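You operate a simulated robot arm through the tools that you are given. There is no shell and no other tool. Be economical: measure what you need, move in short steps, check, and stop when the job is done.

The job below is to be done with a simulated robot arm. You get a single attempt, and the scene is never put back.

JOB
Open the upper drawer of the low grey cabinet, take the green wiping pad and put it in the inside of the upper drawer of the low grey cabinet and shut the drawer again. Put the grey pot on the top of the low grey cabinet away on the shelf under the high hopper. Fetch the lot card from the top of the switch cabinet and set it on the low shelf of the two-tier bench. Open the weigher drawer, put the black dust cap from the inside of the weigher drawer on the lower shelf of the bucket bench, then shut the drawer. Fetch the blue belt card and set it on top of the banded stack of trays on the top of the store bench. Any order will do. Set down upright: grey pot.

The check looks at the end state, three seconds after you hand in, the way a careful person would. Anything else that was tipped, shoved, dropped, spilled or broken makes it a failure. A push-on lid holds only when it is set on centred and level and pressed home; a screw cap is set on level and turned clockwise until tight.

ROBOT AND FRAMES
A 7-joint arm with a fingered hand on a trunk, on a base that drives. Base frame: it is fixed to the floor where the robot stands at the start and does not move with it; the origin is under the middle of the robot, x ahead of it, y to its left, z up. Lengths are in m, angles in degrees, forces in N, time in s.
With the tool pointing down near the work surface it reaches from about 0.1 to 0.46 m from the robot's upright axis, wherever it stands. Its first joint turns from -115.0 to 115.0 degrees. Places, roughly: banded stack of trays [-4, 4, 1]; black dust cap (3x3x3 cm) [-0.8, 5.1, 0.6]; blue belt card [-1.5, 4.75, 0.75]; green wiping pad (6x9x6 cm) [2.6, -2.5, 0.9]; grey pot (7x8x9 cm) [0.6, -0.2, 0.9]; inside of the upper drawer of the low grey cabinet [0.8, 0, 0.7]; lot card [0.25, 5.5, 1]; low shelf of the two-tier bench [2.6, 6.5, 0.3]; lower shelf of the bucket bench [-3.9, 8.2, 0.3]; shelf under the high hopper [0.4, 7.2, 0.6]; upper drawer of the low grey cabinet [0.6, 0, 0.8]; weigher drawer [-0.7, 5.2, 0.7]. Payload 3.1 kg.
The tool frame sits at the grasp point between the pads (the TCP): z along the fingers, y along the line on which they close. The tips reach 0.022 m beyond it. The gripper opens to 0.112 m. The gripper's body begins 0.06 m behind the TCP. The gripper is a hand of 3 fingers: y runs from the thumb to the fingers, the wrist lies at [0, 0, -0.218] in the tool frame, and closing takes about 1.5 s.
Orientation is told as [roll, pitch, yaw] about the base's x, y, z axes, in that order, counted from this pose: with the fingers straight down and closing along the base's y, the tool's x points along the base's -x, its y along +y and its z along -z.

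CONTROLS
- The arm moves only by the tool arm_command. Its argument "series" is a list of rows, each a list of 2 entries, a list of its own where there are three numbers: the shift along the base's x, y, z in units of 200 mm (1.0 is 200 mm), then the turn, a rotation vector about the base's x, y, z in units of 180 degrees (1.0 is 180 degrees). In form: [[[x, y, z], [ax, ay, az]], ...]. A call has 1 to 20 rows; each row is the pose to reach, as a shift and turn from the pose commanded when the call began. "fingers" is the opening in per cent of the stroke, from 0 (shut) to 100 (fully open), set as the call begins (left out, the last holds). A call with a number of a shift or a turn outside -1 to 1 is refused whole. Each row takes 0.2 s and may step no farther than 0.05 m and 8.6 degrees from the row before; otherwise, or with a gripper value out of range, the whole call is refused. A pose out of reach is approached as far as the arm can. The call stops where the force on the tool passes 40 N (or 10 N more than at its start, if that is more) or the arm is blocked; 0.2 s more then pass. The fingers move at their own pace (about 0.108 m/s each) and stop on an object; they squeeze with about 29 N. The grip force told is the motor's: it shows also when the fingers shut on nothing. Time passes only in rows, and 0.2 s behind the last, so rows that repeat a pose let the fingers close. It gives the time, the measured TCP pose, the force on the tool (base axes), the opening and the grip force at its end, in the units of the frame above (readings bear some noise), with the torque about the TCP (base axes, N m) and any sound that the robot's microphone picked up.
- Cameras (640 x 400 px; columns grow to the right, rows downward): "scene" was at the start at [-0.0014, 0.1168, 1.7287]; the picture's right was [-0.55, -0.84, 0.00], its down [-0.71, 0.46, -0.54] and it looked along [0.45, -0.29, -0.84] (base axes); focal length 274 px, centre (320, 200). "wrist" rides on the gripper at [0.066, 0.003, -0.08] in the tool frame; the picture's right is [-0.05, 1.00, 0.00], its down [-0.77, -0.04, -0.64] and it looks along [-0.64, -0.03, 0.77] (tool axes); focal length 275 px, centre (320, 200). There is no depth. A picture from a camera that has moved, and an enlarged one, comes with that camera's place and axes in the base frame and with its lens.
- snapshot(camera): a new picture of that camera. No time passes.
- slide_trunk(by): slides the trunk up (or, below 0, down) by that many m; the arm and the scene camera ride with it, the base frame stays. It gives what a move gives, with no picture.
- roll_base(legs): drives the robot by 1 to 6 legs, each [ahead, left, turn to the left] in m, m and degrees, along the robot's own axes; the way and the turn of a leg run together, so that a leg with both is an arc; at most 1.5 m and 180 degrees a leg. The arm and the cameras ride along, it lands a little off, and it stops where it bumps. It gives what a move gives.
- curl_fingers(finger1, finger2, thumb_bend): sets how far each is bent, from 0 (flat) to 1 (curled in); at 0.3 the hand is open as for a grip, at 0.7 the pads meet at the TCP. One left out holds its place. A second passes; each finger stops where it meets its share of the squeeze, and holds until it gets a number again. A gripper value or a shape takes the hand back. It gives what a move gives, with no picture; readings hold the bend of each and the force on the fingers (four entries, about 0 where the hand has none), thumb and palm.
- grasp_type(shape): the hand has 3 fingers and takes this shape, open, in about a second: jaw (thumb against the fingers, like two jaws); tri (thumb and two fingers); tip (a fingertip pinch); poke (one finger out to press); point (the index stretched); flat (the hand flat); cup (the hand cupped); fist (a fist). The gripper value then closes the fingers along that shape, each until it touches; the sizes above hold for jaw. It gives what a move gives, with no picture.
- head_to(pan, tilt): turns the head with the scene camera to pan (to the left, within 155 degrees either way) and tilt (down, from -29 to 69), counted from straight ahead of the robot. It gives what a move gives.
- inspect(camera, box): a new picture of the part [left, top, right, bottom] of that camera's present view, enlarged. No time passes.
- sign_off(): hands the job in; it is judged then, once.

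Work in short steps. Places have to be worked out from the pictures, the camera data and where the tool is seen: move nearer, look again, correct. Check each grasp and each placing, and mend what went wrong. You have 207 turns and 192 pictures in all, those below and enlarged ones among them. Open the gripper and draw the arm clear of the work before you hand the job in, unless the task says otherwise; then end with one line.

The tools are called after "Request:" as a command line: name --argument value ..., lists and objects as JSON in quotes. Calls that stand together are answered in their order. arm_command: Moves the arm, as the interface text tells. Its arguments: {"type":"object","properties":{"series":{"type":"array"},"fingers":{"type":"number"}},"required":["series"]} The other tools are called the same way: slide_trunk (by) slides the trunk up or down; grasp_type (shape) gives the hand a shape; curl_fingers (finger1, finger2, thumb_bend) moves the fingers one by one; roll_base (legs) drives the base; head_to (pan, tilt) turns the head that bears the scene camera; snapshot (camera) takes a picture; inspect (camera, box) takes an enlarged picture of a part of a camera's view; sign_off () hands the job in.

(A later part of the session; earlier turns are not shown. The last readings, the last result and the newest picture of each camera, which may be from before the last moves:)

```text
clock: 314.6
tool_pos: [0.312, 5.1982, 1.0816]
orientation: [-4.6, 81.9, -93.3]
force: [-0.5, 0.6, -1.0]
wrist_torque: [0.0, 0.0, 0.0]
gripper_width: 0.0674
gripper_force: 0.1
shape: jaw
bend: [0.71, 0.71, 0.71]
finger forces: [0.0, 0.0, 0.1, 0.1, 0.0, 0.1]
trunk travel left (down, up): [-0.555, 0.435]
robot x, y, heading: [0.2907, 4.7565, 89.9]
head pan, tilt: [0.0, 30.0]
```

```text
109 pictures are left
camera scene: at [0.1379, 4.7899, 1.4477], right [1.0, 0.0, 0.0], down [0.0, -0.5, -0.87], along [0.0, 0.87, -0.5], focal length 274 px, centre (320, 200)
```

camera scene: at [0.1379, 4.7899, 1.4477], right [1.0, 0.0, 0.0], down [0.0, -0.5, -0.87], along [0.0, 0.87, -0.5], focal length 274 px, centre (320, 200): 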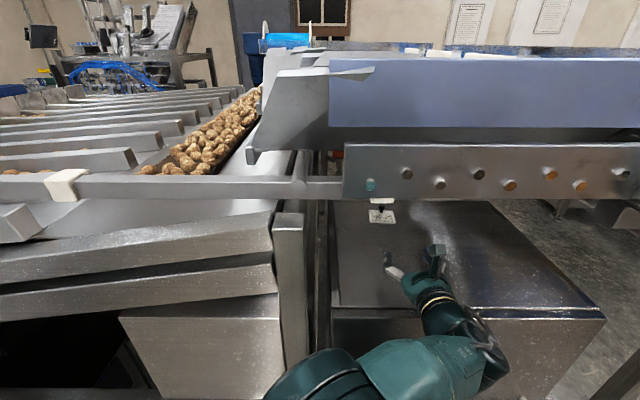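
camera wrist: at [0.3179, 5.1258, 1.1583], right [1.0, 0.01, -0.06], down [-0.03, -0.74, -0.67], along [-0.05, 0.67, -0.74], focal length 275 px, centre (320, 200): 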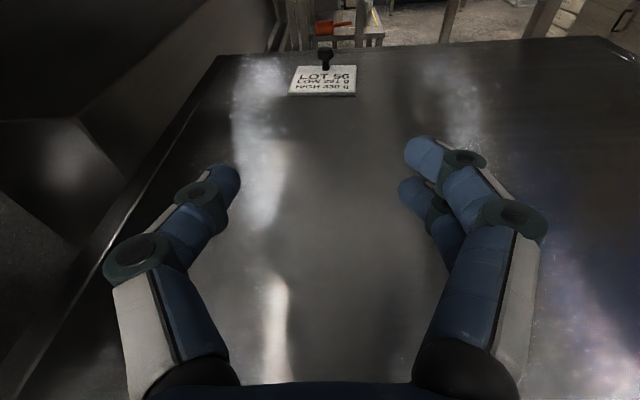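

Knob head confirmed at about (0.313, 5.44, 1.044). I extend 0.2 m forward in steps, slightly lower, and look.

Request:
arm_command --series '[[[0, 0.2, 0], [0, 0, 0]], [[0, 0.4, -0.03], [0, 0, 0]], [[0, 0.6, -0.05], [0, 0, 0]], [[0, 0.8, -0.07], [0, 0, 0]], [[0, 0.95, -0.09], [0, 0, 0]]]'

Request:
snapshot --camera "wrist"

Request:
snapshot --camera "scene"

```text
clock: 315.9
tool_pos: [0.3121, 5.3868, 1.0637]
orientation: [-4.4, 81.9, -93.2]
force: [0.0, 0.7, -0.2]
wrist_torque: [-0.02, -0.01, 0.01]
gripper_width: 0.0677
gripper_force: 0.1
shape: jaw
bend: [0.71, 0.71, 0.71]
finger forces: [0.0, 0.1, 0.1, 0.0, 0.1, 0.0]
trunk travel left (down, up): [-0.555, 0.435]
robot x, y, heading: [0.2917, 4.7587, 90.1]
head pan, tilt: [0.0, 30.0]
```

```text
108 pictures are left
camera wrist: at [0.3182, 5.3169, 1.1405], right [1.0, 0.01, -0.06], down [-0.03, -0.74, -0.67], along [-0.05, 0.67, -0.74], focal length 275 px, centre (320, 200)
```

wrist: 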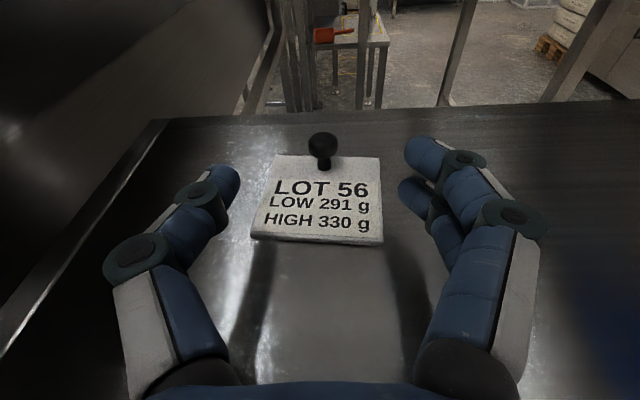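

```text
107 pictures are left
camera scene: at [0.1384, 4.7894, 1.4477], right [1.0, 0.0, 0.0], down [0.0, -0.5, -0.87], along [0.0, 0.87, -0.5], focal length 274 px, centre (320, 200)
```

scene: 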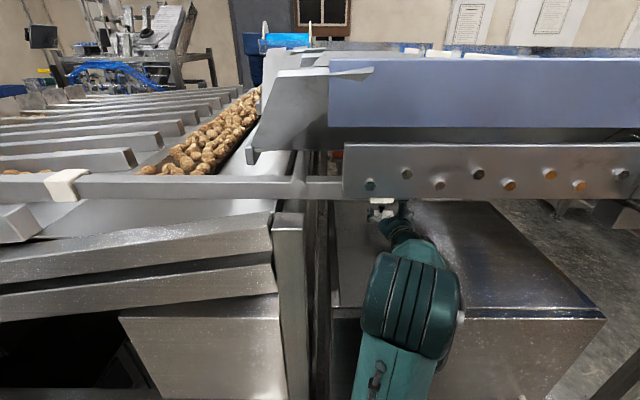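

Knob is centred, about 5.5 cm ahead. I move in and close gently on it.

Request:
arm_command --series '[[[0, 0.14, -0.03], [0, 0, 0]], [[0, 0.27, -0.06], [0, 0, 0]]]'

Request:
arm_command --series '[[[0, 0, 0], [0, 0, 0]], [[0, 0, 0], [0, 0, 0]], [[0, 0, 0], [0, 0, 0]], [[0, 0, 0], [0, 0, 0]], [[0, 0, 0], [0, 0, 0]], [[0, 0, 0], [0, 0, 0]]]' --fingers 0

Request:
snapshot --camera "wrist"

```text
clock: 316.4
tool_pos: [0.3123, 5.4393, 1.0509]
orientation: [-4.7, 81.8, -93.5]
force: [0.7, -0.4, -0.2]
wrist_torque: [0.0, 0.04, -0.01]
gripper_width: 0.0676
gripper_force: 0.1
shape: jaw
bend: [0.71, 0.71, 0.71]
finger forces: [0.1, 0.0, 0.1, 0.0, 0.0, 0.0]
trunk travel left (down, up): [-0.555, 0.435]
robot x, y, heading: [0.2927, 4.7579, 90.0]
head pan, tilt: [0.0, 30.0]
```

```text
clock: 317.9
tool_pos: [0.3119, 5.4393, 1.0511]
orientation: [-4.6, 81.8, -93.5]
force: [-0.5, -0.3, 0.2]
wrist_torque: [0.03, 0.05, 0.02]
gripper_width: 0.0
gripper_force: 29.4
shape: jaw
bend: [0.68, 0.73, 0.77]
finger forces: [0.1, 0.0, 0.0, 0.1, 0.0, 0.1]
trunk travel left (down, up): [-0.555, 0.435]
robot x, y, heading: [0.293, 4.7552, 90.1]
head pan, tilt: [0.0, 30.0]
```

```text
106 pictures are left
camera wrist: at [0.3182, 5.369, 1.1284], right [1.0, 0.01, -0.06], down [-0.03, -0.74, -0.67], along [-0.05, 0.67, -0.74], focal length 275 px, centre (320, 200)
```

wrist: 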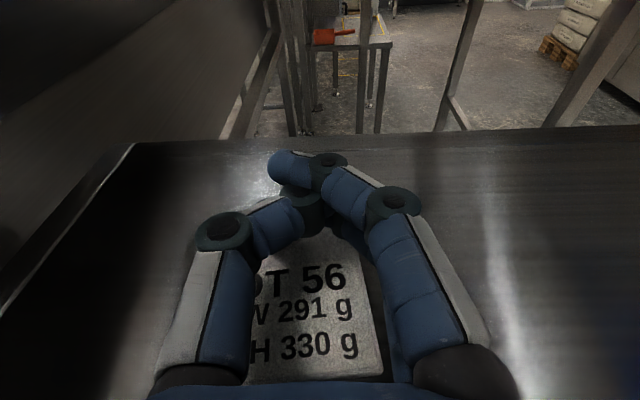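

The fingers closed without contact forces; I zoom to see where the knob is.

Request:
inspect --camera "wrist" --box '[220, 130, 440, 268]'

Request:
inspect --camera "scene" --box '[340, 180, 460, 255]'

```text
2.90 times, centred on (330, 199) of wrist
camera zoom: at [0.3182, 5.369, 1.1284], right [1.0, 0.01, -0.06], down [-0.03, -0.74, -0.67], along [-0.05, 0.67, -0.74], focal length 798 px, centre (291, 203)
```

zoom: 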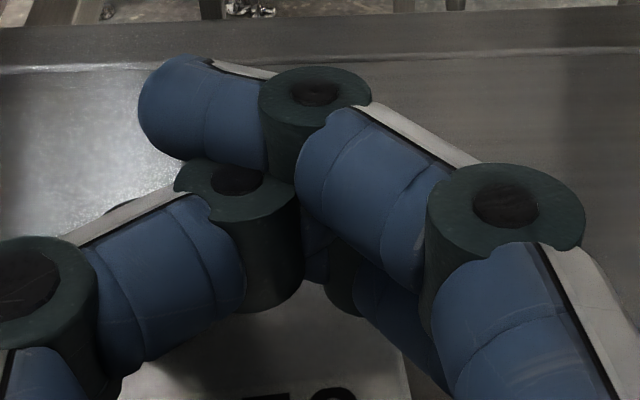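

```text
5.33 times, centred on (400, 218) of scene
camera zoom: at [0.138, 4.7886, 1.4477], right [1.0, 0.0, 0.0], down [0.0, -0.5, -0.87], along [0.0, 0.87, -0.5], focal length 1464 px, centre (-107, 107)
```

zoom: 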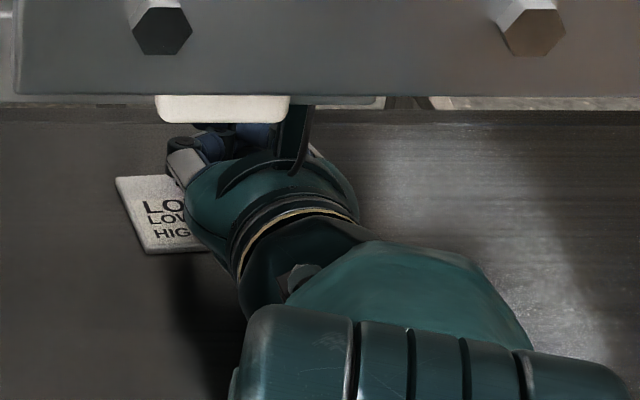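

The card was nudged left: the thumb passed over the knob while the lower finger touched it, so the knob top is ≤1.042. I rise 3 cm before opening, to see the new place.

Request:
arm_command --series '[[[0, 0, 0.08], [0, 0, 0]], [[0, 0, 0.15], [0, 0, 0]], [[0, -0.15, 0.15], [0, 0, 0]], [[0, -0.25, 0.15], [0, 0, 0]]]'

Request:
arm_command --series '[[[0, 0, 0], [0, 0, 0]], [[0, 0, 0], [0, 0, 0]], [[0, 0, 0], [0, 0, 0]], [[0, 0, 0], [0, 0, 0]]]' --fingers 55

Request:
snapshot --camera "wrist"

```text
clock: 318.9
tool_pos: [0.3147, 5.3874, 1.081]
orientation: [-4.7, 81.8, -93.5]
force: [0.5, -0.1, 0.0]
wrist_torque: [-0.01, 0.03, 0.0]
gripper_width: 0.0
gripper_force: 29.1
shape: jaw
bend: [0.68, 0.73, 0.77]
finger forces: [0.0, 0.1, 0.0, 0.0, 0.0, 0.1]
trunk travel left (down, up): [-0.555, 0.435]
robot x, y, heading: [0.2912, 4.7547, 90.0]
head pan, tilt: [0.0, 30.0]
```

```text
clock: 319.9
tool_pos: [0.3123, 5.3889, 1.0818]
orientation: [-4.8, 81.8, -93.4]
force: [-0.2, -0.3, -1.1]
wrist_torque: [-0.03, -0.07, 0.05]
gripper_width: 0.0608
gripper_force: 0.0
shape: jaw
bend: [0.72, 0.72, 0.7]
finger forces: [0.0, 0.0, 0.1, 0.0, 0.0, 0.0]
trunk travel left (down, up): [-0.555, 0.435]
robot x, y, heading: [0.2938, 4.7543, 89.8]
head pan, tilt: [0.0, 30.0]
```

```text
103 pictures are left
camera wrist: at [0.3177, 5.3191, 1.1581], right [1.0, 0.01, -0.06], down [-0.03, -0.74, -0.67], along [-0.05, 0.67, -0.74], focal length 275 px, centre (320, 200)
```

wrist: 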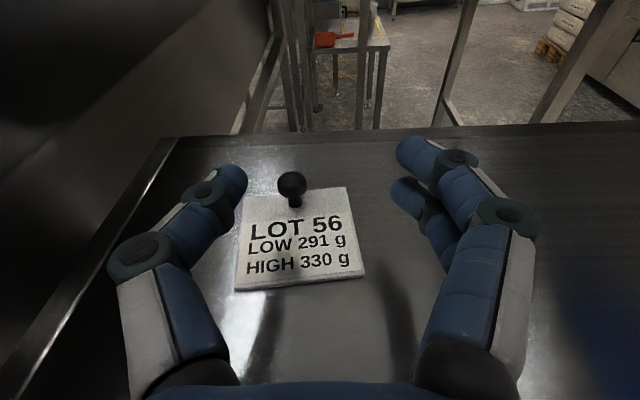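

Knob now at about (0.291, 5.445). I centre on it above, then lower to z≈1.042, watching for contact.

Request:
arm_command --series '[[[-0.1, 0.1, 0], [0, 0, 0]], [[-0.105, 0.28, 0], [0, 0, 0]], [[-0.105, 0.28, -0.1], [0, 0, 0]], [[-0.105, 0.28, -0.2], [0, 0, 0]]]'

Request:
snapshot --camera "wrist"

```text
clock: 320.9
tool_pos: [0.2907, 5.447, 1.0426]
orientation: [-4.9, 81.8, -93.7]
force: [-0.7, 0.7, 0.0]
wrist_torque: [-0.04, 0.04, 0.0]
gripper_width: 0.0608
gripper_force: 0.1
shape: jaw
bend: [0.72, 0.72, 0.7]
finger forces: [0.1, 0.0, 0.0, 0.1, 0.0, 0.0]
trunk travel left (down, up): [-0.555, 0.435]
robot x, y, heading: [0.2916, 4.7546, 89.9]
head pan, tilt: [0.0, 30.0]
```

```text
102 pictures are left
camera wrist: at [0.2975, 5.376, 1.1185], right [1.0, 0.01, -0.06], down [-0.03, -0.74, -0.67], along [-0.05, 0.67, -0.74], focal length 275 px, centre (320, 200)
```

wrist: 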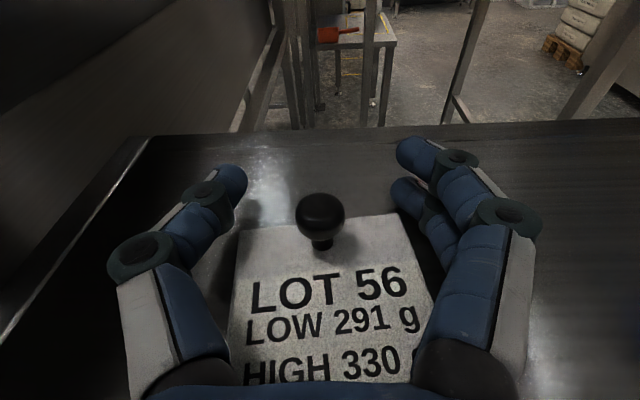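

Geometry gives the knob head centre at z≈1.039, card top 1.019. Position is right; I close now.

Request:
arm_command --series '[[[0, -0.01, -0.01], [0, 0, 0]], [[0, -0.01, -0.01], [0, 0, 0]], [[0, -0.01, -0.01], [0, 0, 0]], [[0, -0.01, -0.01], [0, 0, 0]], [[0, -0.01, -0.01], [0, 0, 0]], [[0, -0.01, -0.01], [0, 0, 0]]]' --fingers 0

Request:
snapshot --camera "wrist"

```text
clock: 322.2
tool_pos: [0.2917, 5.4436, 1.0394]
orientation: [-4.7, 81.8, -93.4]
force: [-0.2, 0.8, 1.3]
wrist_torque: [0.02, 0.04, 0.01]
gripper_width: 0.0002
gripper_force: 29.4
shape: jaw
bend: [0.67, 0.76, 0.75]
finger forces: [0.0, 0.0, 0.1, 0.0, 0.1, 0.0]
trunk travel left (down, up): [-0.555, 0.435]
robot x, y, heading: [0.292, 4.7576, 90.2]
head pan, tilt: [0.0, 30.0]
```

```text
101 pictures are left
camera wrist: at [0.2972, 5.3734, 1.1167], right [1.0, 0.01, -0.06], down [-0.03, -0.74, -0.67], along [-0.05, 0.67, -0.74], focal length 275 px, centre (320, 200)
```

wrist: 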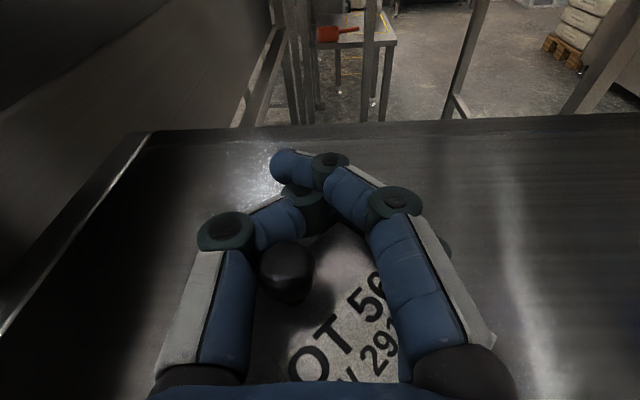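

The knob slipped inside the closed fingers (caged). The jaw shape pinches small things poorly, so I rise clear and try the "tip" pinch shape.

Request:
arm_command --series '[[[0, 0, 0.1], [0, 0, 0]], [[0, 0, 0.22], [0, 0, 0]]]'

Request:
arm_command --series '[[[0, -0.2, 0], [0, 0, 0]], [[0, -0.4, 0], [0, 0, 0]], [[0, -0.4, 0], [0, 0, 0]]]' --fingers 50

Request:
grasp_type --shape "tip"

Request:
snapshot --camera "wrist"

Request:
arm_command --series '[[[0, 0, 0], [0, 0, 0]], [[0, 0, 0], [0, 0, 0]], [[0, 0, 0], [0, 0, 0]], [[0, 0, 0], [0, 0, 0]], [[0, 0, 0], [0, 0, 0]], [[0, 0, 0], [0, 0, 0]]]' --fingers 15

Request:
snapshot --camera "wrist"

```text
clock: 322.9
tool_pos: [0.2906, 5.4414, 1.0835]
orientation: [-4.8, 81.8, -93.6]
force: [0.1, -0.4, 1.0]
wrist_torque: [-0.03, 0.01, 0.05]
gripper_width: 0.0003
gripper_force: 29.3
shape: jaw
bend: [0.67, 0.76, 0.75]
finger forces: [0.1, 0.1, 0.1, 0.0, 0.1, 0.1]
trunk travel left (down, up): [-0.555, 0.435]
robot x, y, heading: [0.2903, 4.7528, 90.0]
head pan, tilt: [0.0, 30.0]
```

```text
clock: 323.6
tool_pos: [0.2903, 5.3631, 1.0832]
orientation: [-4.6, 81.8, -93.4]
force: [-0.7, -0.6, 0.0]
wrist_torque: [0.03, 0.0, -0.02]
gripper_width: 0.0556
gripper_force: 0.0
shape: jaw
bend: [0.72, 0.73, 0.7]
finger forces: [0.0, 0.1, 0.0, 0.1, 0.1, 0.1]
trunk travel left (down, up): [-0.555, 0.435]
robot x, y, heading: [0.2907, 4.7576, 90.3]
head pan, tilt: [0.0, 30.0]
```

```text
clock: 324.6
tool_pos: [0.2914, 5.362, 1.0848]
orientation: [-4.7, 81.8, -93.4]
force: [0.5, -0.7, 0.6]
wrist_torque: [0.04, 0.0, -0.02]
gripper_width: 0.1119
gripper_force: 0.0
shape: tip
bend: [0.3, 0.3, 0.3]
finger forces: [0.1, 0.1, 0.0, 0.0, 0.0, 0.0]
trunk travel left (down, up): [-0.555, 0.435]
robot x, y, heading: [0.2914, 4.7563, 90.2]
head pan, tilt: [0.0, 30.0]
```

```text
100 pictures are left
camera wrist: at [0.2971, 5.2921, 1.161], right [1.0, 0.01, -0.06], down [-0.03, -0.74, -0.67], along [-0.05, 0.67, -0.74], focal length 275 px, centre (320, 200)
```

wrist: 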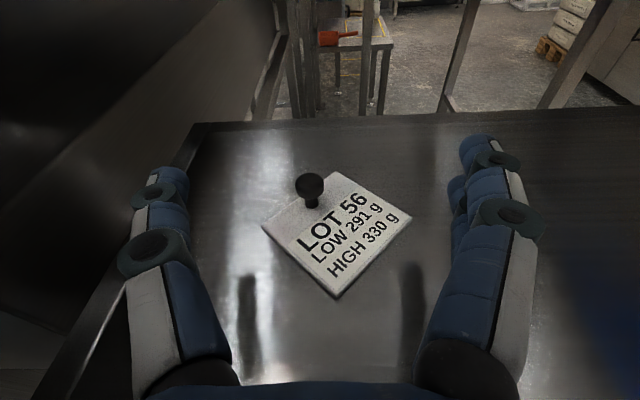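

```text
clock: 325.9
tool_pos: [0.292, 5.362, 1.0838]
orientation: [-4.7, 81.8, -93.4]
force: [0.1, 0.8, -0.2]
wrist_torque: [0.0, 0.0, 0.0]
gripper_width: 0.017
gripper_force: 0.0
shape: tip
bend: [0.73, 0.73, 0.7]
finger forces: [0.1, 0.1, 0.1, 0.1, 0.0, 0.0]
trunk travel left (down, up): [-0.555, 0.435]
robot x, y, heading: [0.2896, 4.7579, 89.9]
head pan, tilt: [0.0, 30.0]
```

```text
99 pictures are left
camera wrist: at [0.2971, 5.2922, 1.161], right [1.0, 0.01, -0.06], down [-0.03, -0.74, -0.67], along [-0.05, 0.67, -0.74], focal length 275 px, centre (320, 200)
```

wrist: 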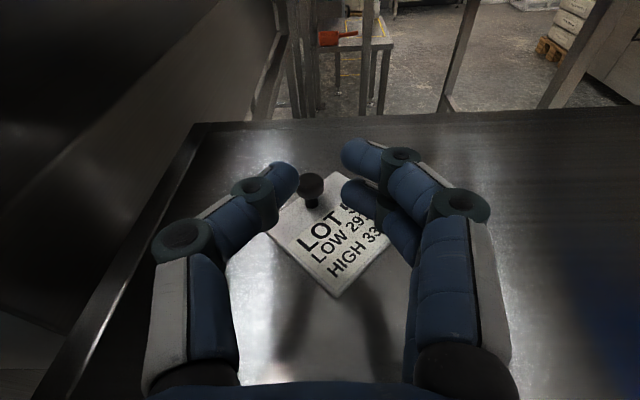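

A top/45° grip around the stem would hold such a mushroom knob well, but needs the card nearer the front. I cage the knob again and drag the card toward the cabinet's front edge.

Request:
grasp_type --shape "jaw"

Request:
arm_command --series '[[[0, 0.2, 0], [0, 0, 0]], [[-0.03, 0.42, 0], [0, 0, 0]], [[-0.03, 0.42, -0.12], [0, 0, 0]], [[-0.03, 0.42, -0.21], [0, 0, 0]]]' --fingers 60

Request:
arm_command --series '[[[0, 0, 0], [0, 0, 0]], [[0, 0, 0], [0, 0, 0]], [[0, 0, 0], [0, 0, 0]], [[0, 0, 0], [0, 0, 0]], [[0, 0, 0], [0, 0, 0]], [[0, 0, 0], [0, 0, 0]]]' --fingers 0

Request:
arm_command --series '[[[0, -0.1, 0], [0, 0, 0]], [[0, -0.2, 0], [0, 0, 0]], [[0, -0.3, 0], [0, 0, 0]], [[0, -0.4, 0], [0, 0, 0]], [[0, -0.5, 0], [0, 0, 0]], [[0, -0.6, 0], [0, 0, 0]], [[0, -0.7, 0], [0, 0, 0]], [[0, -0.8, 0], [0, 0, 0]]]'

Request:
snapshot --camera "wrist"

```text
clock: 326.9
tool_pos: [0.2912, 5.3626, 1.085]
orientation: [-4.7, 81.8, -93.4]
force: [-0.6, -0.3, -0.4]
wrist_torque: [-0.01, -0.02, 0.03]
gripper_width: 0.1121
gripper_force: 0.0
shape: jaw
bend: [0.3, 0.3, 0.3]
finger forces: [0.0, 0.0, 0.1, 0.0, 0.1, 0.0]
trunk travel left (down, up): [-0.555, 0.435]
robot x, y, heading: [0.2899, 4.7597, 90.0]
head pan, tilt: [0.0, 30.0]
```

```text
clock: 327.9
tool_pos: [0.2846, 5.448, 1.041]
orientation: [-4.7, 81.8, -93.4]
force: [0.4, 0.1, 0.3]
wrist_torque: [0.01, -0.03, -0.02]
gripper_width: 0.0679
gripper_force: 0.1
shape: jaw
bend: [0.71, 0.71, 0.71]
finger forces: [0.0, 0.1, 0.0, 0.1, 0.1, 0.0]
trunk travel left (down, up): [-0.555, 0.435]
robot x, y, heading: [0.2907, 4.7557, 90.1]
head pan, tilt: [0.0, 30.0]
```

```text
clock: 329.2
tool_pos: [0.284, 5.446, 1.0417]
orientation: [-4.7, 81.8, -93.3]
force: [0.3, 0.3, 0.0]
wrist_torque: [0.02, 0.02, 0.01]
gripper_width: 0.0
gripper_force: 28.7
shape: jaw
bend: [0.67, 0.67, 0.76]
finger forces: [0.0, 0.0, 0.1, 0.0, 0.0, 0.0]
trunk travel left (down, up): [-0.555, 0.435]
robot x, y, heading: [0.2907, 4.7562, 90.0]
head pan, tilt: [0.0, 30.0]
```

```text
clock: 331.1
tool_pos: [0.2862, 5.2857, 1.0415]
orientation: [-4.6, 81.8, -93.5]
force: [0.1, -0.4, 0.7]
wrist_torque: [0.0, -0.01, -0.03]
gripper_width: 0.0002
gripper_force: 28.8
shape: jaw
bend: [0.67, 0.67, 0.76]
finger forces: [0.1, 0.0, 0.1, 0.1, 0.0, 0.0]
trunk travel left (down, up): [-0.555, 0.435]
robot x, y, heading: [0.291, 4.7528, 90.0]
head pan, tilt: [0.0, 30.0]
```

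```text
98 pictures are left
camera wrist: at [0.2924, 5.2158, 1.1186], right [1.0, 0.01, -0.06], down [-0.03, -0.74, -0.67], along [-0.05, 0.67, -0.74], focal length 275 px, centre (320, 200)
```

wrist: 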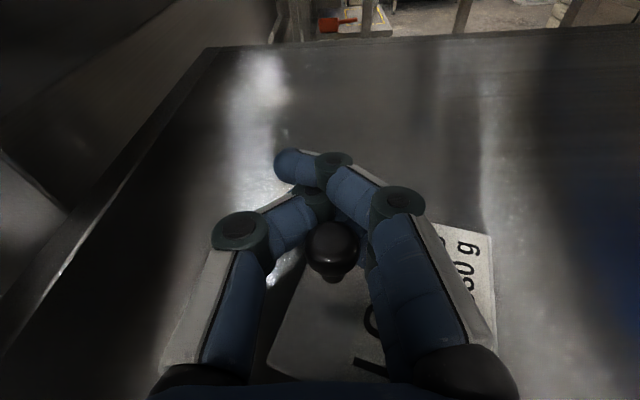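

Dragging works; knob now at y≈5.268. I pull 6 cm more, then rise out and open.

Request:
arm_command --series '[[[0, -0.1, 0], [0, 0, 0]], [[0, -0.2, 0], [0, 0, 0]], [[0, -0.3, 0], [0, 0, 0]]]'

Request:
arm_command --series '[[[0, 0, 0.15], [0, 0, 0]], [[0, 0, 0.3], [0, 0, 0]]]'

Request:
arm_command --series '[[[0, -0.2, 0], [0.04, 0, 0]], [[0, -0.4, 0.05], [0.0, 0, 0]]]' --fingers 60

Request:
snapshot --camera "wrist"

Request:
snapshot --camera "scene"

```text
clock: 331.9
tool_pos: [0.286, 5.2267, 1.0423]
orientation: [-4.7, 81.9, -93.2]
force: [-0.7, -1.0, -0.4]
wrist_torque: [0.02, 0.02, 0.02]
gripper_width: 0.0001
gripper_force: 28.8
shape: jaw
bend: [0.67, 0.67, 0.76]
finger forces: [0.0, 0.0, 0.0, 0.0, 0.0, 0.0]
trunk travel left (down, up): [-0.555, 0.435]
robot x, y, heading: [0.2908, 4.7581, 90.0]
head pan, tilt: [0.0, 30.0]
```

```text
clock: 332.4
tool_pos: [0.2851, 5.2261, 1.1023]
orientation: [-4.5, 81.8, -93.3]
force: [0.4, -0.6, -0.6]
wrist_torque: [-0.02, -0.02, -0.02]
gripper_width: 0.0001
gripper_force: 28.9
shape: jaw
bend: [0.67, 0.67, 0.76]
finger forces: [0.1, 0.1, 0.1, 0.0, 0.1, 0.0]
trunk travel left (down, up): [-0.555, 0.435]
robot x, y, heading: [0.2885, 4.7558, 89.8]
head pan, tilt: [0.0, 30.0]
```

```text
clock: 333.1
tool_pos: [0.2856, 5.157, 1.109]
orientation: [-4.3, 81.8, -93.0]
force: [-0.2, 0.4, 0.7]
wrist_torque: [0.02, 0.0, 0.01]
gripper_width: 0.0668
gripper_force: 0.1
shape: jaw
bend: [0.71, 0.71, 0.71]
finger forces: [0.0, 0.1, 0.0, 0.0, 0.0, 0.1]
out of reach, approached as far as the arm can: row 2
trunk travel left (down, up): [-0.555, 0.435]
robot x, y, heading: [0.2925, 4.7565, 90.1]
head pan, tilt: [0.0, 30.0]
```

```text
97 pictures are left
camera wrist: at [0.2907, 5.0869, 1.1861], right [1.0, 0.01, -0.06], down [-0.03, -0.74, -0.67], along [-0.05, 0.67, -0.74], focal length 275 px, centre (320, 200)
```

wrist: 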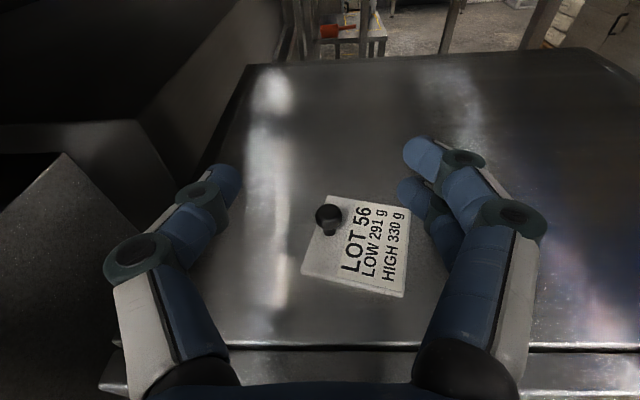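

```text
96 pictures are left
camera scene: at [0.138, 4.7874, 1.4477], right [1.0, 0.0, 0.0], down [0.0, -0.5, -0.87], along [0.0, 0.87, -0.5], focal length 274 px, centre (320, 200)
```

scene: 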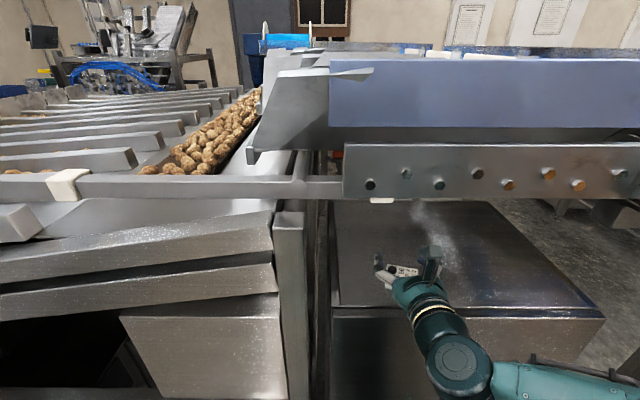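

The knob is now at about (0.287, 5.206). I back the base 8 cm and tilt the hand to 45° for a stem grip.

Request:
roll_base --legs '[[-0.1, 0, 0]]'

Request:
arm_command --series '[[[0, 0.05, 0.03], [-0.04, 0, 0]], [[0, 0.1, 0.05], [-0.08, 0, 0]], [[0, 0.15, 0.05], [-0.12, 0, 0]], [[0, 0.2, 0.05], [-0.16, 0, 0]], [[0, 0.3, 0.05], [-0.2, 0, 0]]]' --fingers 50

Request:
snapshot --camera "wrist"

Request:
snapshot --camera "scene"

```text
clock: 334.2
tool_pos: [0.2843, 5.0569, 1.1099]
orientation: [-4.6, 81.8, -93.4]
force: [-0.4, 0.2, 0.5]
wrist_torque: [-0.01, 0.02, -0.02]
gripper_width: 0.0669
gripper_force: 0.1
shape: jaw
bend: [0.71, 0.71, 0.71]
finger forces: [0.1, 0.0, 0.1, 0.0, 0.0, 0.0]
trunk travel left (down, up): [-0.555, 0.435]
robot x, y, heading: [0.2877, 4.6569, 90.1]
head pan, tilt: [0.0, 30.0]
```

```text
clock: 335.4
tool_pos: [0.2844, 5.1185, 1.1188]
orientation: [-1.8, 45.7, -90.6]
force: [0.6, 0.3, 0.1]
wrist_torque: [-0.03, -0.01, -0.02]
gripper_width: 0.0566
gripper_force: 0.1
shape: jaw
bend: [0.72, 0.72, 0.7]
finger forces: [0.1, 0.0, 0.0, 0.0, 0.1, 0.0]
trunk travel left (down, up): [-0.555, 0.435]
robot x, y, heading: [0.2871, 4.657, 90.1]
head pan, tilt: [0.0, 30.0]
```

```text
95 pictures are left
camera wrist: at [0.2903, 5.1075, 1.222], right [1.0, -0.02, -0.05], down [-0.03, -0.99, -0.11], along [-0.05, 0.11, -0.99], focal length 275 px, centre (320, 200)
```

wrist: 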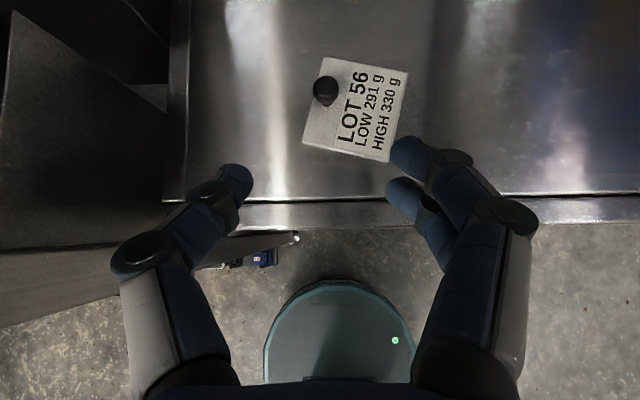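

```text
94 pictures are left
camera scene: at [0.1375, 4.6894, 1.4476], right [1.0, 0.0, 0.0], down [0.0, -0.5, -0.87], along [0.0, 0.87, -0.5], focal length 274 px, centre (320, 200)
```

scene: 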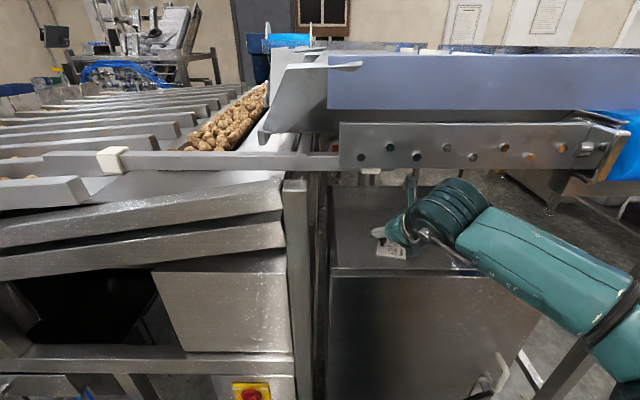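

Knob at (0.2865, 5.2035), nicely ahead on the tool axis. I advance along the axis.

Request:
arm_command --series '[[[0, 0.12, -0.12], [0, 0, 0]], [[0.01, 0.25, -0.25], [0, 0, 0]], [[0.013, 0.39, -0.365], [0, 0, 0]]]'

Request:
snapshot --camera "wrist"

```text
clock: 336.2
tool_pos: [0.2871, 5.1938, 1.0489]
orientation: [-1.8, 46.5, -90.6]
force: [0.4, 2.8, 21.3]
wrist_torque: [0.2, -0.75, 0.09]
gripper_width: 0.0566
gripper_force: 0.1
shape: jaw
bend: [0.72, 0.75, 0.7]
finger forces: [0.1, 21.6, 0.1, 0.1, 0.0, 0.0]
trunk travel left (down, up): [-0.555, 0.435]
robot x, y, heading: [0.2913, 4.6538, 90.0]
head pan, tilt: [0.0, 30.0]
```

```text
93 pictures are left
camera wrist: at [0.2929, 5.1821, 1.1532], right [1.0, -0.02, -0.06], down [-0.03, -0.99, -0.12], along [-0.05, 0.12, -0.99], focal length 275 px, centre (320, 200)
```

wrist: 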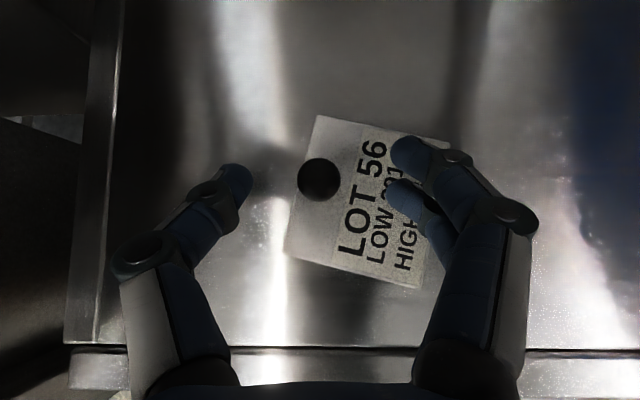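

The lower finger touches the card; I rise 7 mm and close around the stem.

Request:
arm_command --series '[[[0, 0.02, 0.035], [0, 0, 0]], [[0, 0.02, 0.035], [0, 0, 0]]]'

Request:
arm_command --series '[[[0, 0, 0], [0, 0, 0]], [[0, 0, 0], [0, 0, 0]], [[0, 0, 0], [0, 0, 0]], [[0, 0, 0], [0, 0, 0]], [[0, 0, 0], [0, 0, 0]], [[0, 0, 0], [0, 0, 0]]]' --fingers 0

Request:
snapshot --camera "wrist"

```text
clock: 336.8
tool_pos: [0.2893, 5.1994, 1.0512]
orientation: [-1.7, 45.8, -90.7]
force: [-0.1, -0.2, 0.6]
wrist_torque: [-0.03, -0.03, 0.03]
gripper_width: 0.0561
gripper_force: 0.0
shape: jaw
bend: [0.72, 0.73, 0.7]
finger forces: [0.0, 0.1, 0.0, 0.0, 0.1, 0.0]
trunk travel left (down, up): [-0.555, 0.435]
robot x, y, heading: [0.2887, 4.6548, 90.0]
head pan, tilt: [0.0, 30.0]
```

```text
clock: 338.2
tool_pos: [0.2881, 5.2003, 1.0523]
orientation: [-1.8, 45.7, -90.8]
force: [-0.4, -0.6, 0.6]
wrist_torque: [0.0, 0.0, 0.01]
gripper_width: 0.0
gripper_force: 29.2
shape: jaw
bend: [0.68, 0.73, 0.76]
finger forces: [0.0, 0.0, 0.1, 0.0, 0.0, 0.0]
trunk travel left (down, up): [-0.555, 0.435]
robot x, y, heading: [0.2931, 4.6525, 90.0]
head pan, tilt: [0.0, 30.0]
```

```text
92 pictures are left
camera wrist: at [0.2937, 5.189, 1.1559], right [1.0, -0.02, -0.05], down [-0.03, -0.99, -0.11], along [-0.05, 0.11, -0.99], focal length 275 px, centre (320, 200)
```

wrist: 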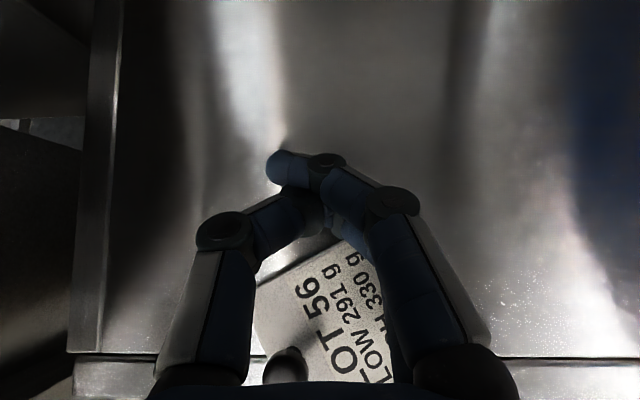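

The knob slid toward the palm again; it must be taken with the tool nearly along the knob's axis. I open, retreat along the axis, and then steepen the hand to about 20° from vertical.

Request:
arm_command --series '[[[0, 0, 0], [0, 0, 0]], [[0, 0, 0], [0, 0, 0]], [[0, 0, 0], [0, 0, 0]], [[0, -0.12, 0.12], [0, 0, 0]], [[0, -0.25, 0.25], [0, 0, 0]], [[0, -0.4, 0.4], [0, 0, 0]]]' --fingers 60

Request:
arm_command --series '[[[0, -0.05, 0], [-0.035, 0, 0]], [[0, -0.1, 0], [-0.07, 0, 0]], [[0, -0.1, 0], [-0.105, 0, 0]], [[0, -0.1, 0], [-0.145, 0, 0]]]'

Request:
snapshot --camera "wrist"

Request:
snapshot --camera "scene"

```text
clock: 339.6
tool_pos: [0.2892, 5.1192, 1.1321]
orientation: [-1.6, 45.6, -90.7]
force: [-0.3, -5.0, -12.0]
wrist_torque: [0.84, 0.1, -0.03]
gripper_width: 0.0668
gripper_force: 0.0
shape: jaw
bend: [0.71, 0.71, 0.71]
finger forces: [0.1, 0.0, 0.0, 0.0, 0.0, 0.1]
trunk travel left (down, up): [-0.555, 0.435]
robot x, y, heading: [0.29, 4.6575, 90.2]
head pan, tilt: [0.0, 30.0]
```

```text
clock: 340.0
tool_pos: [0.2876, 5.1112, 1.1298]
orientation: [-1.5, 39.7, -90.7]
force: [0.3, 0.0, 0.1]
wrist_torque: [-0.02, -0.01, -0.01]
gripper_width: 0.0669
gripper_force: 0.0
shape: jaw
bend: [0.71, 0.71, 0.71]
finger forces: [0.0, 0.1, 0.1, 0.0, 0.0, 0.1]
trunk travel left (down, up): [-0.555, 0.435]
robot x, y, heading: [0.2904, 4.6575, 89.6]
head pan, tilt: [0.0, 30.0]
stopped in row 2: the force on the tool passed its limit at 54 N (the readings are from after the stop); the commanded pose is now the measured one
```

```text
91 pictures are left
camera wrist: at [0.2934, 5.1107, 1.2338], right [1.0, -0.03, -0.05], down [-0.03, -1.0, 0.0], along [-0.05, 0.01, -1.0], focal length 275 px, centre (320, 200)
```

wrist: 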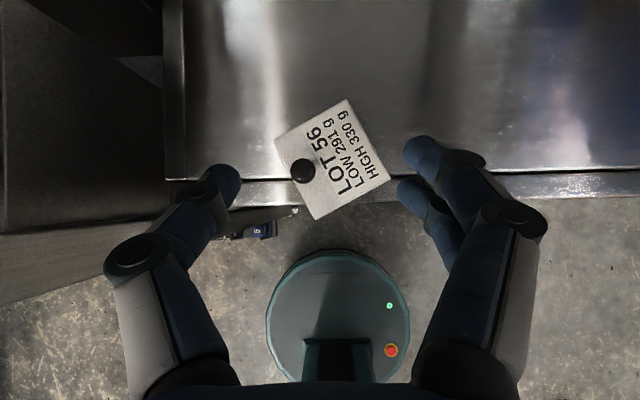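

```text
90 pictures are left
camera scene: at [0.138, 4.6894, 1.448], right [1.0, 0.0, 0.0], down [0.0, -0.5, -0.87], along [0.0, 0.87, -0.5], focal length 274 px, centre (320, 200)
```

scene: 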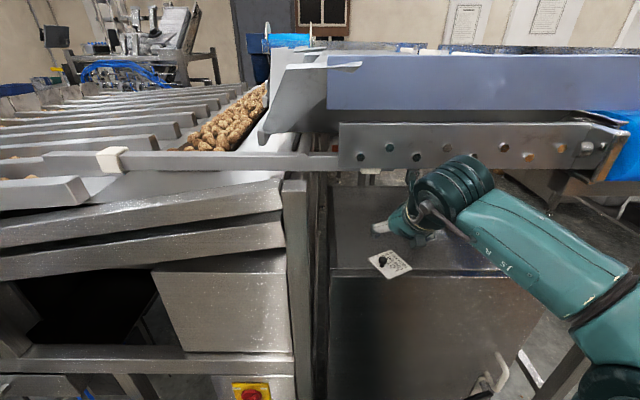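

The camera stalk brushed the plate. The card now sits at the front edge (knob at about (0.272, 5.131)), which is open from above. I back off a little and roll the hand back to camera-near so I can grip from above.

Request:
roll_base --legs '[[-0.06, 0, 0]]'

Request:
arm_command --series '[[[0, 0, 0.05], [0.04, 0, 0]], [[0, 0, 0.1], [0.08, 0, 0]], [[0, 0, 0.1], [0.12, 0, 0]], [[0, 0, 0.1], [0.16, 0, 0]], [[0, 0, 0.1], [0.2, 0, 0]], [[0, 0, 0.1], [0.24, 0, 0]], [[0, 0, 0.1], [0.28, 0, 0]]]'

Request:
arm_command --series '[[[0, 0, 0], [0, -0.042, 0]], [[0, 0, 0], [0, -0.084, 0]], [[0, 0, 0], [0, -0.126, 0]], [[0, 0, 0], [0, -0.168, 0]], [[0, 0, 0], [0, -0.21, 0]], [[0, 0, 0], [0, -0.252, 0]], [[0, 0, 0], [0, -0.294, 0]], [[0, 0, 0], [0, -0.336, 0]], [[0, 0, 0], [0, -0.378, 0]], [[0, 0, 0], [0, -0.42, 0]], [[0, 0, 0], [0, -0.46, 0]], [[0, 0, 0], [0, -0.5, 0]]]'

Request:
arm_command --series '[[[0, 0, 0], [0, -0.042, 0]], [[0, 0, 0], [0, -0.084, 0]], [[0, 0, 0], [0, -0.126, 0]], [[0, 0, 0], [0, -0.168, 0]], [[0, 0, 0], [0, -0.21, 0]], [[0, 0, 0], [0, -0.252, 0]], [[0, 0, 0], [0, -0.294, 0]], [[0, 0, 0], [0, -0.336, 0]], [[0, 0, 0], [0, -0.378, 0]], [[0, 0, 0], [0, -0.42, 0]], [[0, 0, 0], [0, -0.46, 0]], [[0, 0, 0], [0, -0.5, 0]]]'

```text
clock: 341.0
tool_pos: [0.2884, 5.0475, 1.1304]
orientation: [-1.5, 40.0, -90.6]
force: [0.8, -0.2, -0.4]
wrist_torque: [0.03, 0.01, 0.01]
gripper_width: 0.067
gripper_force: 0.1
shape: jaw
bend: [0.71, 0.71, 0.71]
finger forces: [0.0, 0.1, 0.1, 0.0, 0.1, 0.0]
trunk travel left (down, up): [-0.555, 0.435]
robot x, y, heading: [0.2921, 4.5948, 90.1]
head pan, tilt: [0.0, 30.0]
```

```text
clock: 342.6
tool_pos: [0.2873, 5.0512, 1.1497]
orientation: [-126.2, 89.5, 145.2]
force: [-0.3, -0.6, -0.4]
wrist_torque: [-0.02, 0.01, -0.01]
gripper_width: 0.0668
gripper_force: 0.1
shape: jaw
bend: [0.71, 0.71, 0.71]
finger forces: [0.1, 0.1, 0.0, 0.0, 0.0, 0.1]
trunk travel left (down, up): [-0.555, 0.435]
robot x, y, heading: [0.2891, 4.5944, 90.2]
head pan, tilt: [0.0, 30.0]
```

```text
clock: 345.2
tool_pos: [0.2874, 5.0501, 1.1491]
orientation: [88.9, 0.4, 0.3]
force: [0.0, 0.7, -0.3]
wrist_torque: [-0.03, 0.02, 0.02]
gripper_width: 0.067
gripper_force: 0.1
shape: jaw
bend: [0.71, 0.71, 0.71]
finger forces: [0.0, 0.0, 0.1, 0.0, 0.1, 0.1]
trunk travel left (down, up): [-0.555, 0.435]
robot x, y, heading: [0.2959, 4.5971, 89.9]
head pan, tilt: [0.0, 30.0]
```

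```text
clock: 347.8
tool_pos: [0.288, 5.0502, 1.1489]
orientation: [51.5, -89.5, 37.3]
force: [-0.1, -0.2, -0.1]
wrist_torque: [0.04, 0.03, 0.04]
gripper_width: 0.0667
gripper_force: 0.1
shape: jaw
bend: [0.71, 0.71, 0.71]
finger forces: [0.1, 0.0, 0.0, 0.0, 0.1, 0.0]
trunk travel left (down, up): [-0.555, 0.435]
robot x, y, heading: [0.2932, 4.5983, 89.9]
head pan, tilt: [0.0, 30.0]
```

Rolled back. I raise the trunk 0.3 m and bring the hand down while pitching to 20° off vertical.

Request:
slide_trunk --by 0.3

Request:
arm_command --series '[[[0, 0, -0.15], [-0.04, 0, 0]], [[0, 0, -0.3], [-0.08, 0, 0]], [[0, 0, -0.45], [-0.12, 0, 0]], [[0, 0, -0.6], [-0.16, 0, 0]], [[0, 0, -0.75], [-0.2, 0, 0]], [[0, 0, -0.9], [-0.24, 0, 0]], [[0, 0, -1.0], [-0.28, 0, 0]], [[0, 0, -1.0], [-0.32, 0, 0]], [[0, 0, -1.0], [-0.36, 0, 0]], [[0, 0, -1.0], [-0.4, 0, 0]]]'

Request:
snapshot --camera "wrist"

Request:
snapshot --camera "scene"

```text
clock: 350.8
tool_pos: [0.2889, 5.0499, 1.4494]
orientation: [58.4, -89.3, 30.7]
force: [-0.3, -0.5, -0.3]
wrist_torque: [0.02, -0.01, 0.0]
gripper_width: 0.0667
gripper_force: 0.1
shape: jaw
bend: [0.71, 0.71, 0.71]
finger forces: [0.0, 0.0, 0.1, 0.0, 0.1, 0.1]
trunk travel left (down, up): [-0.855, 0.135]
robot x, y, heading: [0.2947, 4.5932, 90.2]
head pan, tilt: [0.0, 30.0]
```

```text
clock: 353.0
tool_pos: [0.2126, 4.9526, 1.1511]
orientation: [-1.2, -24.9, 89.6]
force: [-1.0, -0.1, -0.2]
wrist_torque: [-0.02, -0.08, -0.03]
gripper_width: 0.0673
gripper_force: 0.0
shape: jaw
bend: [0.71, 0.71, 0.71]
finger forces: [0.0, 0.0, 0.0, 0.1, 0.1, 0.0]
out of reach, approached as far as the arm can: row 5, 6, 7, 8, 9, 10
trunk travel left (down, up): [-0.855, 0.135]
robot x, y, heading: [0.293, 4.5984, 89.7]
head pan, tilt: [0.0, 30.0]
```

```text
89 pictures are left
camera wrist: at [0.2069, 4.8587, 1.1959], right [-1.0, 0.06, 0.0], down [0.03, 0.43, 0.9], along [0.05, 0.9, -0.43], focal length 275 px, centre (320, 200)
```

wrist: 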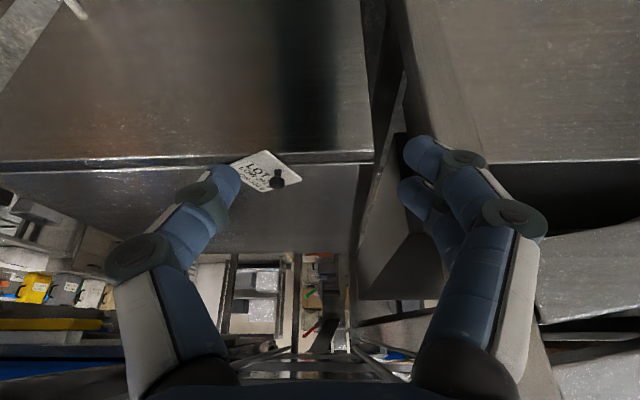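

```text
88 pictures are left
camera scene: at [0.1289, 4.6348, 1.7467], right [1.0, 0.0, 0.01], down [0.01, -0.5, -0.86], along [0.0, 0.86, -0.5], focal length 274 px, centre (320, 200)
```

scene: 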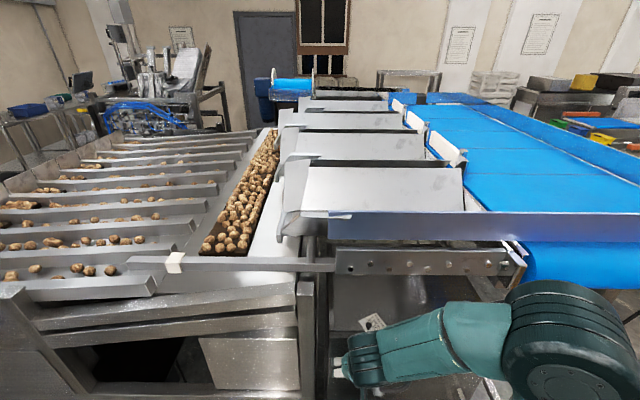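

The hand is now 25° off vertical, camera near. I move toward a point above the knob.

Request:
arm_command --series '[[[0.06, 0.15, 0], [0, 0, 0]], [[0.12, 0.3, 0], [0, 0, 0]], [[0.2, 0.45, 0], [0, 0, 0]], [[0.28, 0.6, 0], [0, 0, 0]], [[0.3, 0.75, 0], [0, 0, 0]]]'

Request:
snapshot --camera "wrist"

Request:
snapshot --camera "scene"

```text
clock: 354.2
tool_pos: [0.2409, 5.0843, 1.1598]
orientation: [6.3, -34.4, 87.1]
force: [-0.1, -0.2, 0.7]
wrist_torque: [-0.02, 0.01, 0.03]
gripper_width: 0.0673
gripper_force: 0.2
shape: jaw
bend: [0.71, 0.71, 0.71]
finger forces: [0.0, 0.0, 0.1, 0.0, 0.0, 0.0]
out of reach, approached as far as the arm can: row 1, 2, 3, 4, 5
trunk travel left (down, up): [-0.855, 0.135]
robot x, y, heading: [0.295, 4.5984, 90.1]
head pan, tilt: [0.0, 30.0]
```

```text
87 pictures are left
camera wrist: at [0.2419, 4.9847, 1.189], right [-0.99, 0.03, 0.12], down [0.12, 0.28, 0.95], along [-0.01, 0.96, -0.28], focal length 275 px, centre (320, 200)
```

wrist: 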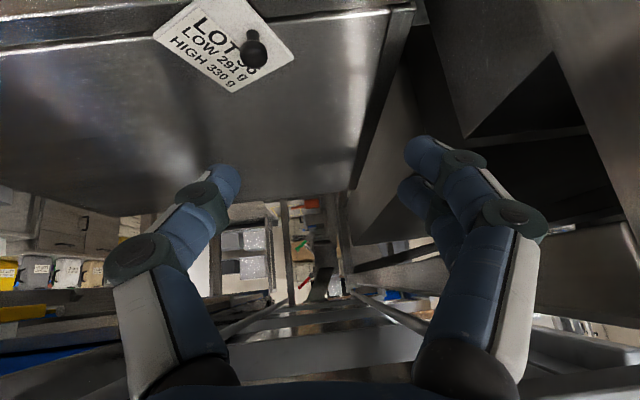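

```text
86 pictures are left
camera scene: at [0.1424, 4.6279, 1.7481], right [1.0, 0.0, 0.0], down [0.0, -0.5, -0.87], along [0.0, 0.87, -0.5], focal length 274 px, centre (320, 200)
```

scene: 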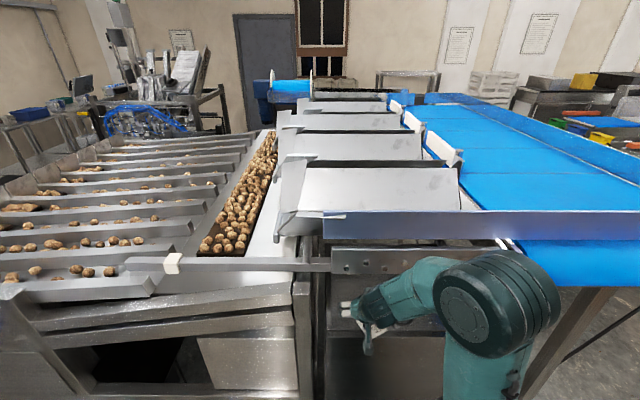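

The arm is in an awkward branch. I turn the robot to face +x (open lane) and re-extend the arm level, as that restored a good elbow posture earlier.

Request:
roll_base --legs '[[0, 0, -90]]'

Request:
arm_command --series '[[[0.1, 0, 0], [0, -0.04, 0]], [[0.2, 0, 0], [0, -0.08, 0]], [[0.3, -0.05, 0], [0, -0.12, 0]], [[0.4, -0.1, 0], [0, -0.16, 0]], [[0.5, -0.1, 0], [0, -0.2, 0]], [[0.6, -0.1, 0], [0, -0.24, 0]], [[0.7, -0.1, 0], [0, -0.26, 0]], [[0.8, -0.1, -0.1], [0, -0.26, 0]], [[0.8, -0.1, -0.3], [0, -0.26, 0]], [[0.8, -0.1, -0.5], [0, -0.26, 0]]]'

Request:
head_to --pan 0 --tilt 45

Request:
snapshot --camera "scene"

```text
clock: 358.4
tool_pos: [0.7789, 4.6461, 1.1594]
orientation: [6.1, -34.4, -3.0]
force: [-0.6, 0.6, -0.1]
wrist_torque: [-0.02, -0.01, -0.01]
gripper_width: 0.0674
gripper_force: 0.0
shape: jaw
bend: [0.71, 0.71, 0.71]
finger forces: [0.0, 0.1, 0.0, 0.0, 0.0, 0.0]
trunk travel left (down, up): [-0.855, 0.135]
robot x, y, heading: [0.2924, 4.5939, -0.3]
head pan, tilt: [0.0, 30.0]
```

```text
clock: 360.6
tool_pos: [0.9413, 4.6255, 1.0585]
orientation: [20.2, -81.0, -16.0]
force: [-0.4, -0.3, 0.4]
wrist_torque: [0.0, -0.01, -0.02]
gripper_width: 0.067
gripper_force: 0.0
shape: jaw
bend: [0.71, 0.71, 0.71]
finger forces: [0.1, 0.0, 0.0, 0.0, 0.0, 0.0]
trunk travel left (down, up): [-0.855, 0.135]
robot x, y, heading: [0.2899, 4.5976, -0.1]
head pan, tilt: [0.0, 30.0]
```

```text
clock: 361.4
tool_pos: [0.9394, 4.6255, 1.06]
orientation: [20.0, -80.9, -15.9]
force: [0.1, 0.2, 0.3]
wrist_torque: [-0.01, 0.0, 0.0]
gripper_width: 0.0671
gripper_force: 0.1
shape: jaw
bend: [0.71, 0.71, 0.71]
finger forces: [0.0, 0.0, 0.0, 0.0, 0.1, 0.0]
trunk travel left (down, up): [-0.855, 0.135]
robot x, y, heading: [0.2914, 4.5985, -0.1]
head pan, tilt: [0.0, 45.0]
```

```text
85 pictures are left
camera scene: at [0.3132, 4.7506, 1.7252], right [-0.01, -1.0, 0.0], down [-0.71, 0.0, -0.71], along [0.71, 0.0, -0.71], focal length 274 px, centre (320, 200)
```

scene: 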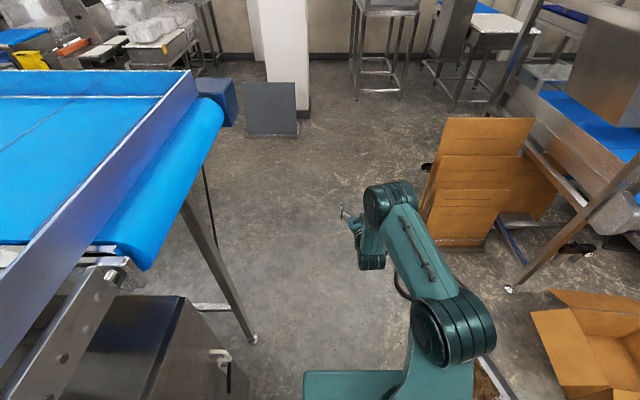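

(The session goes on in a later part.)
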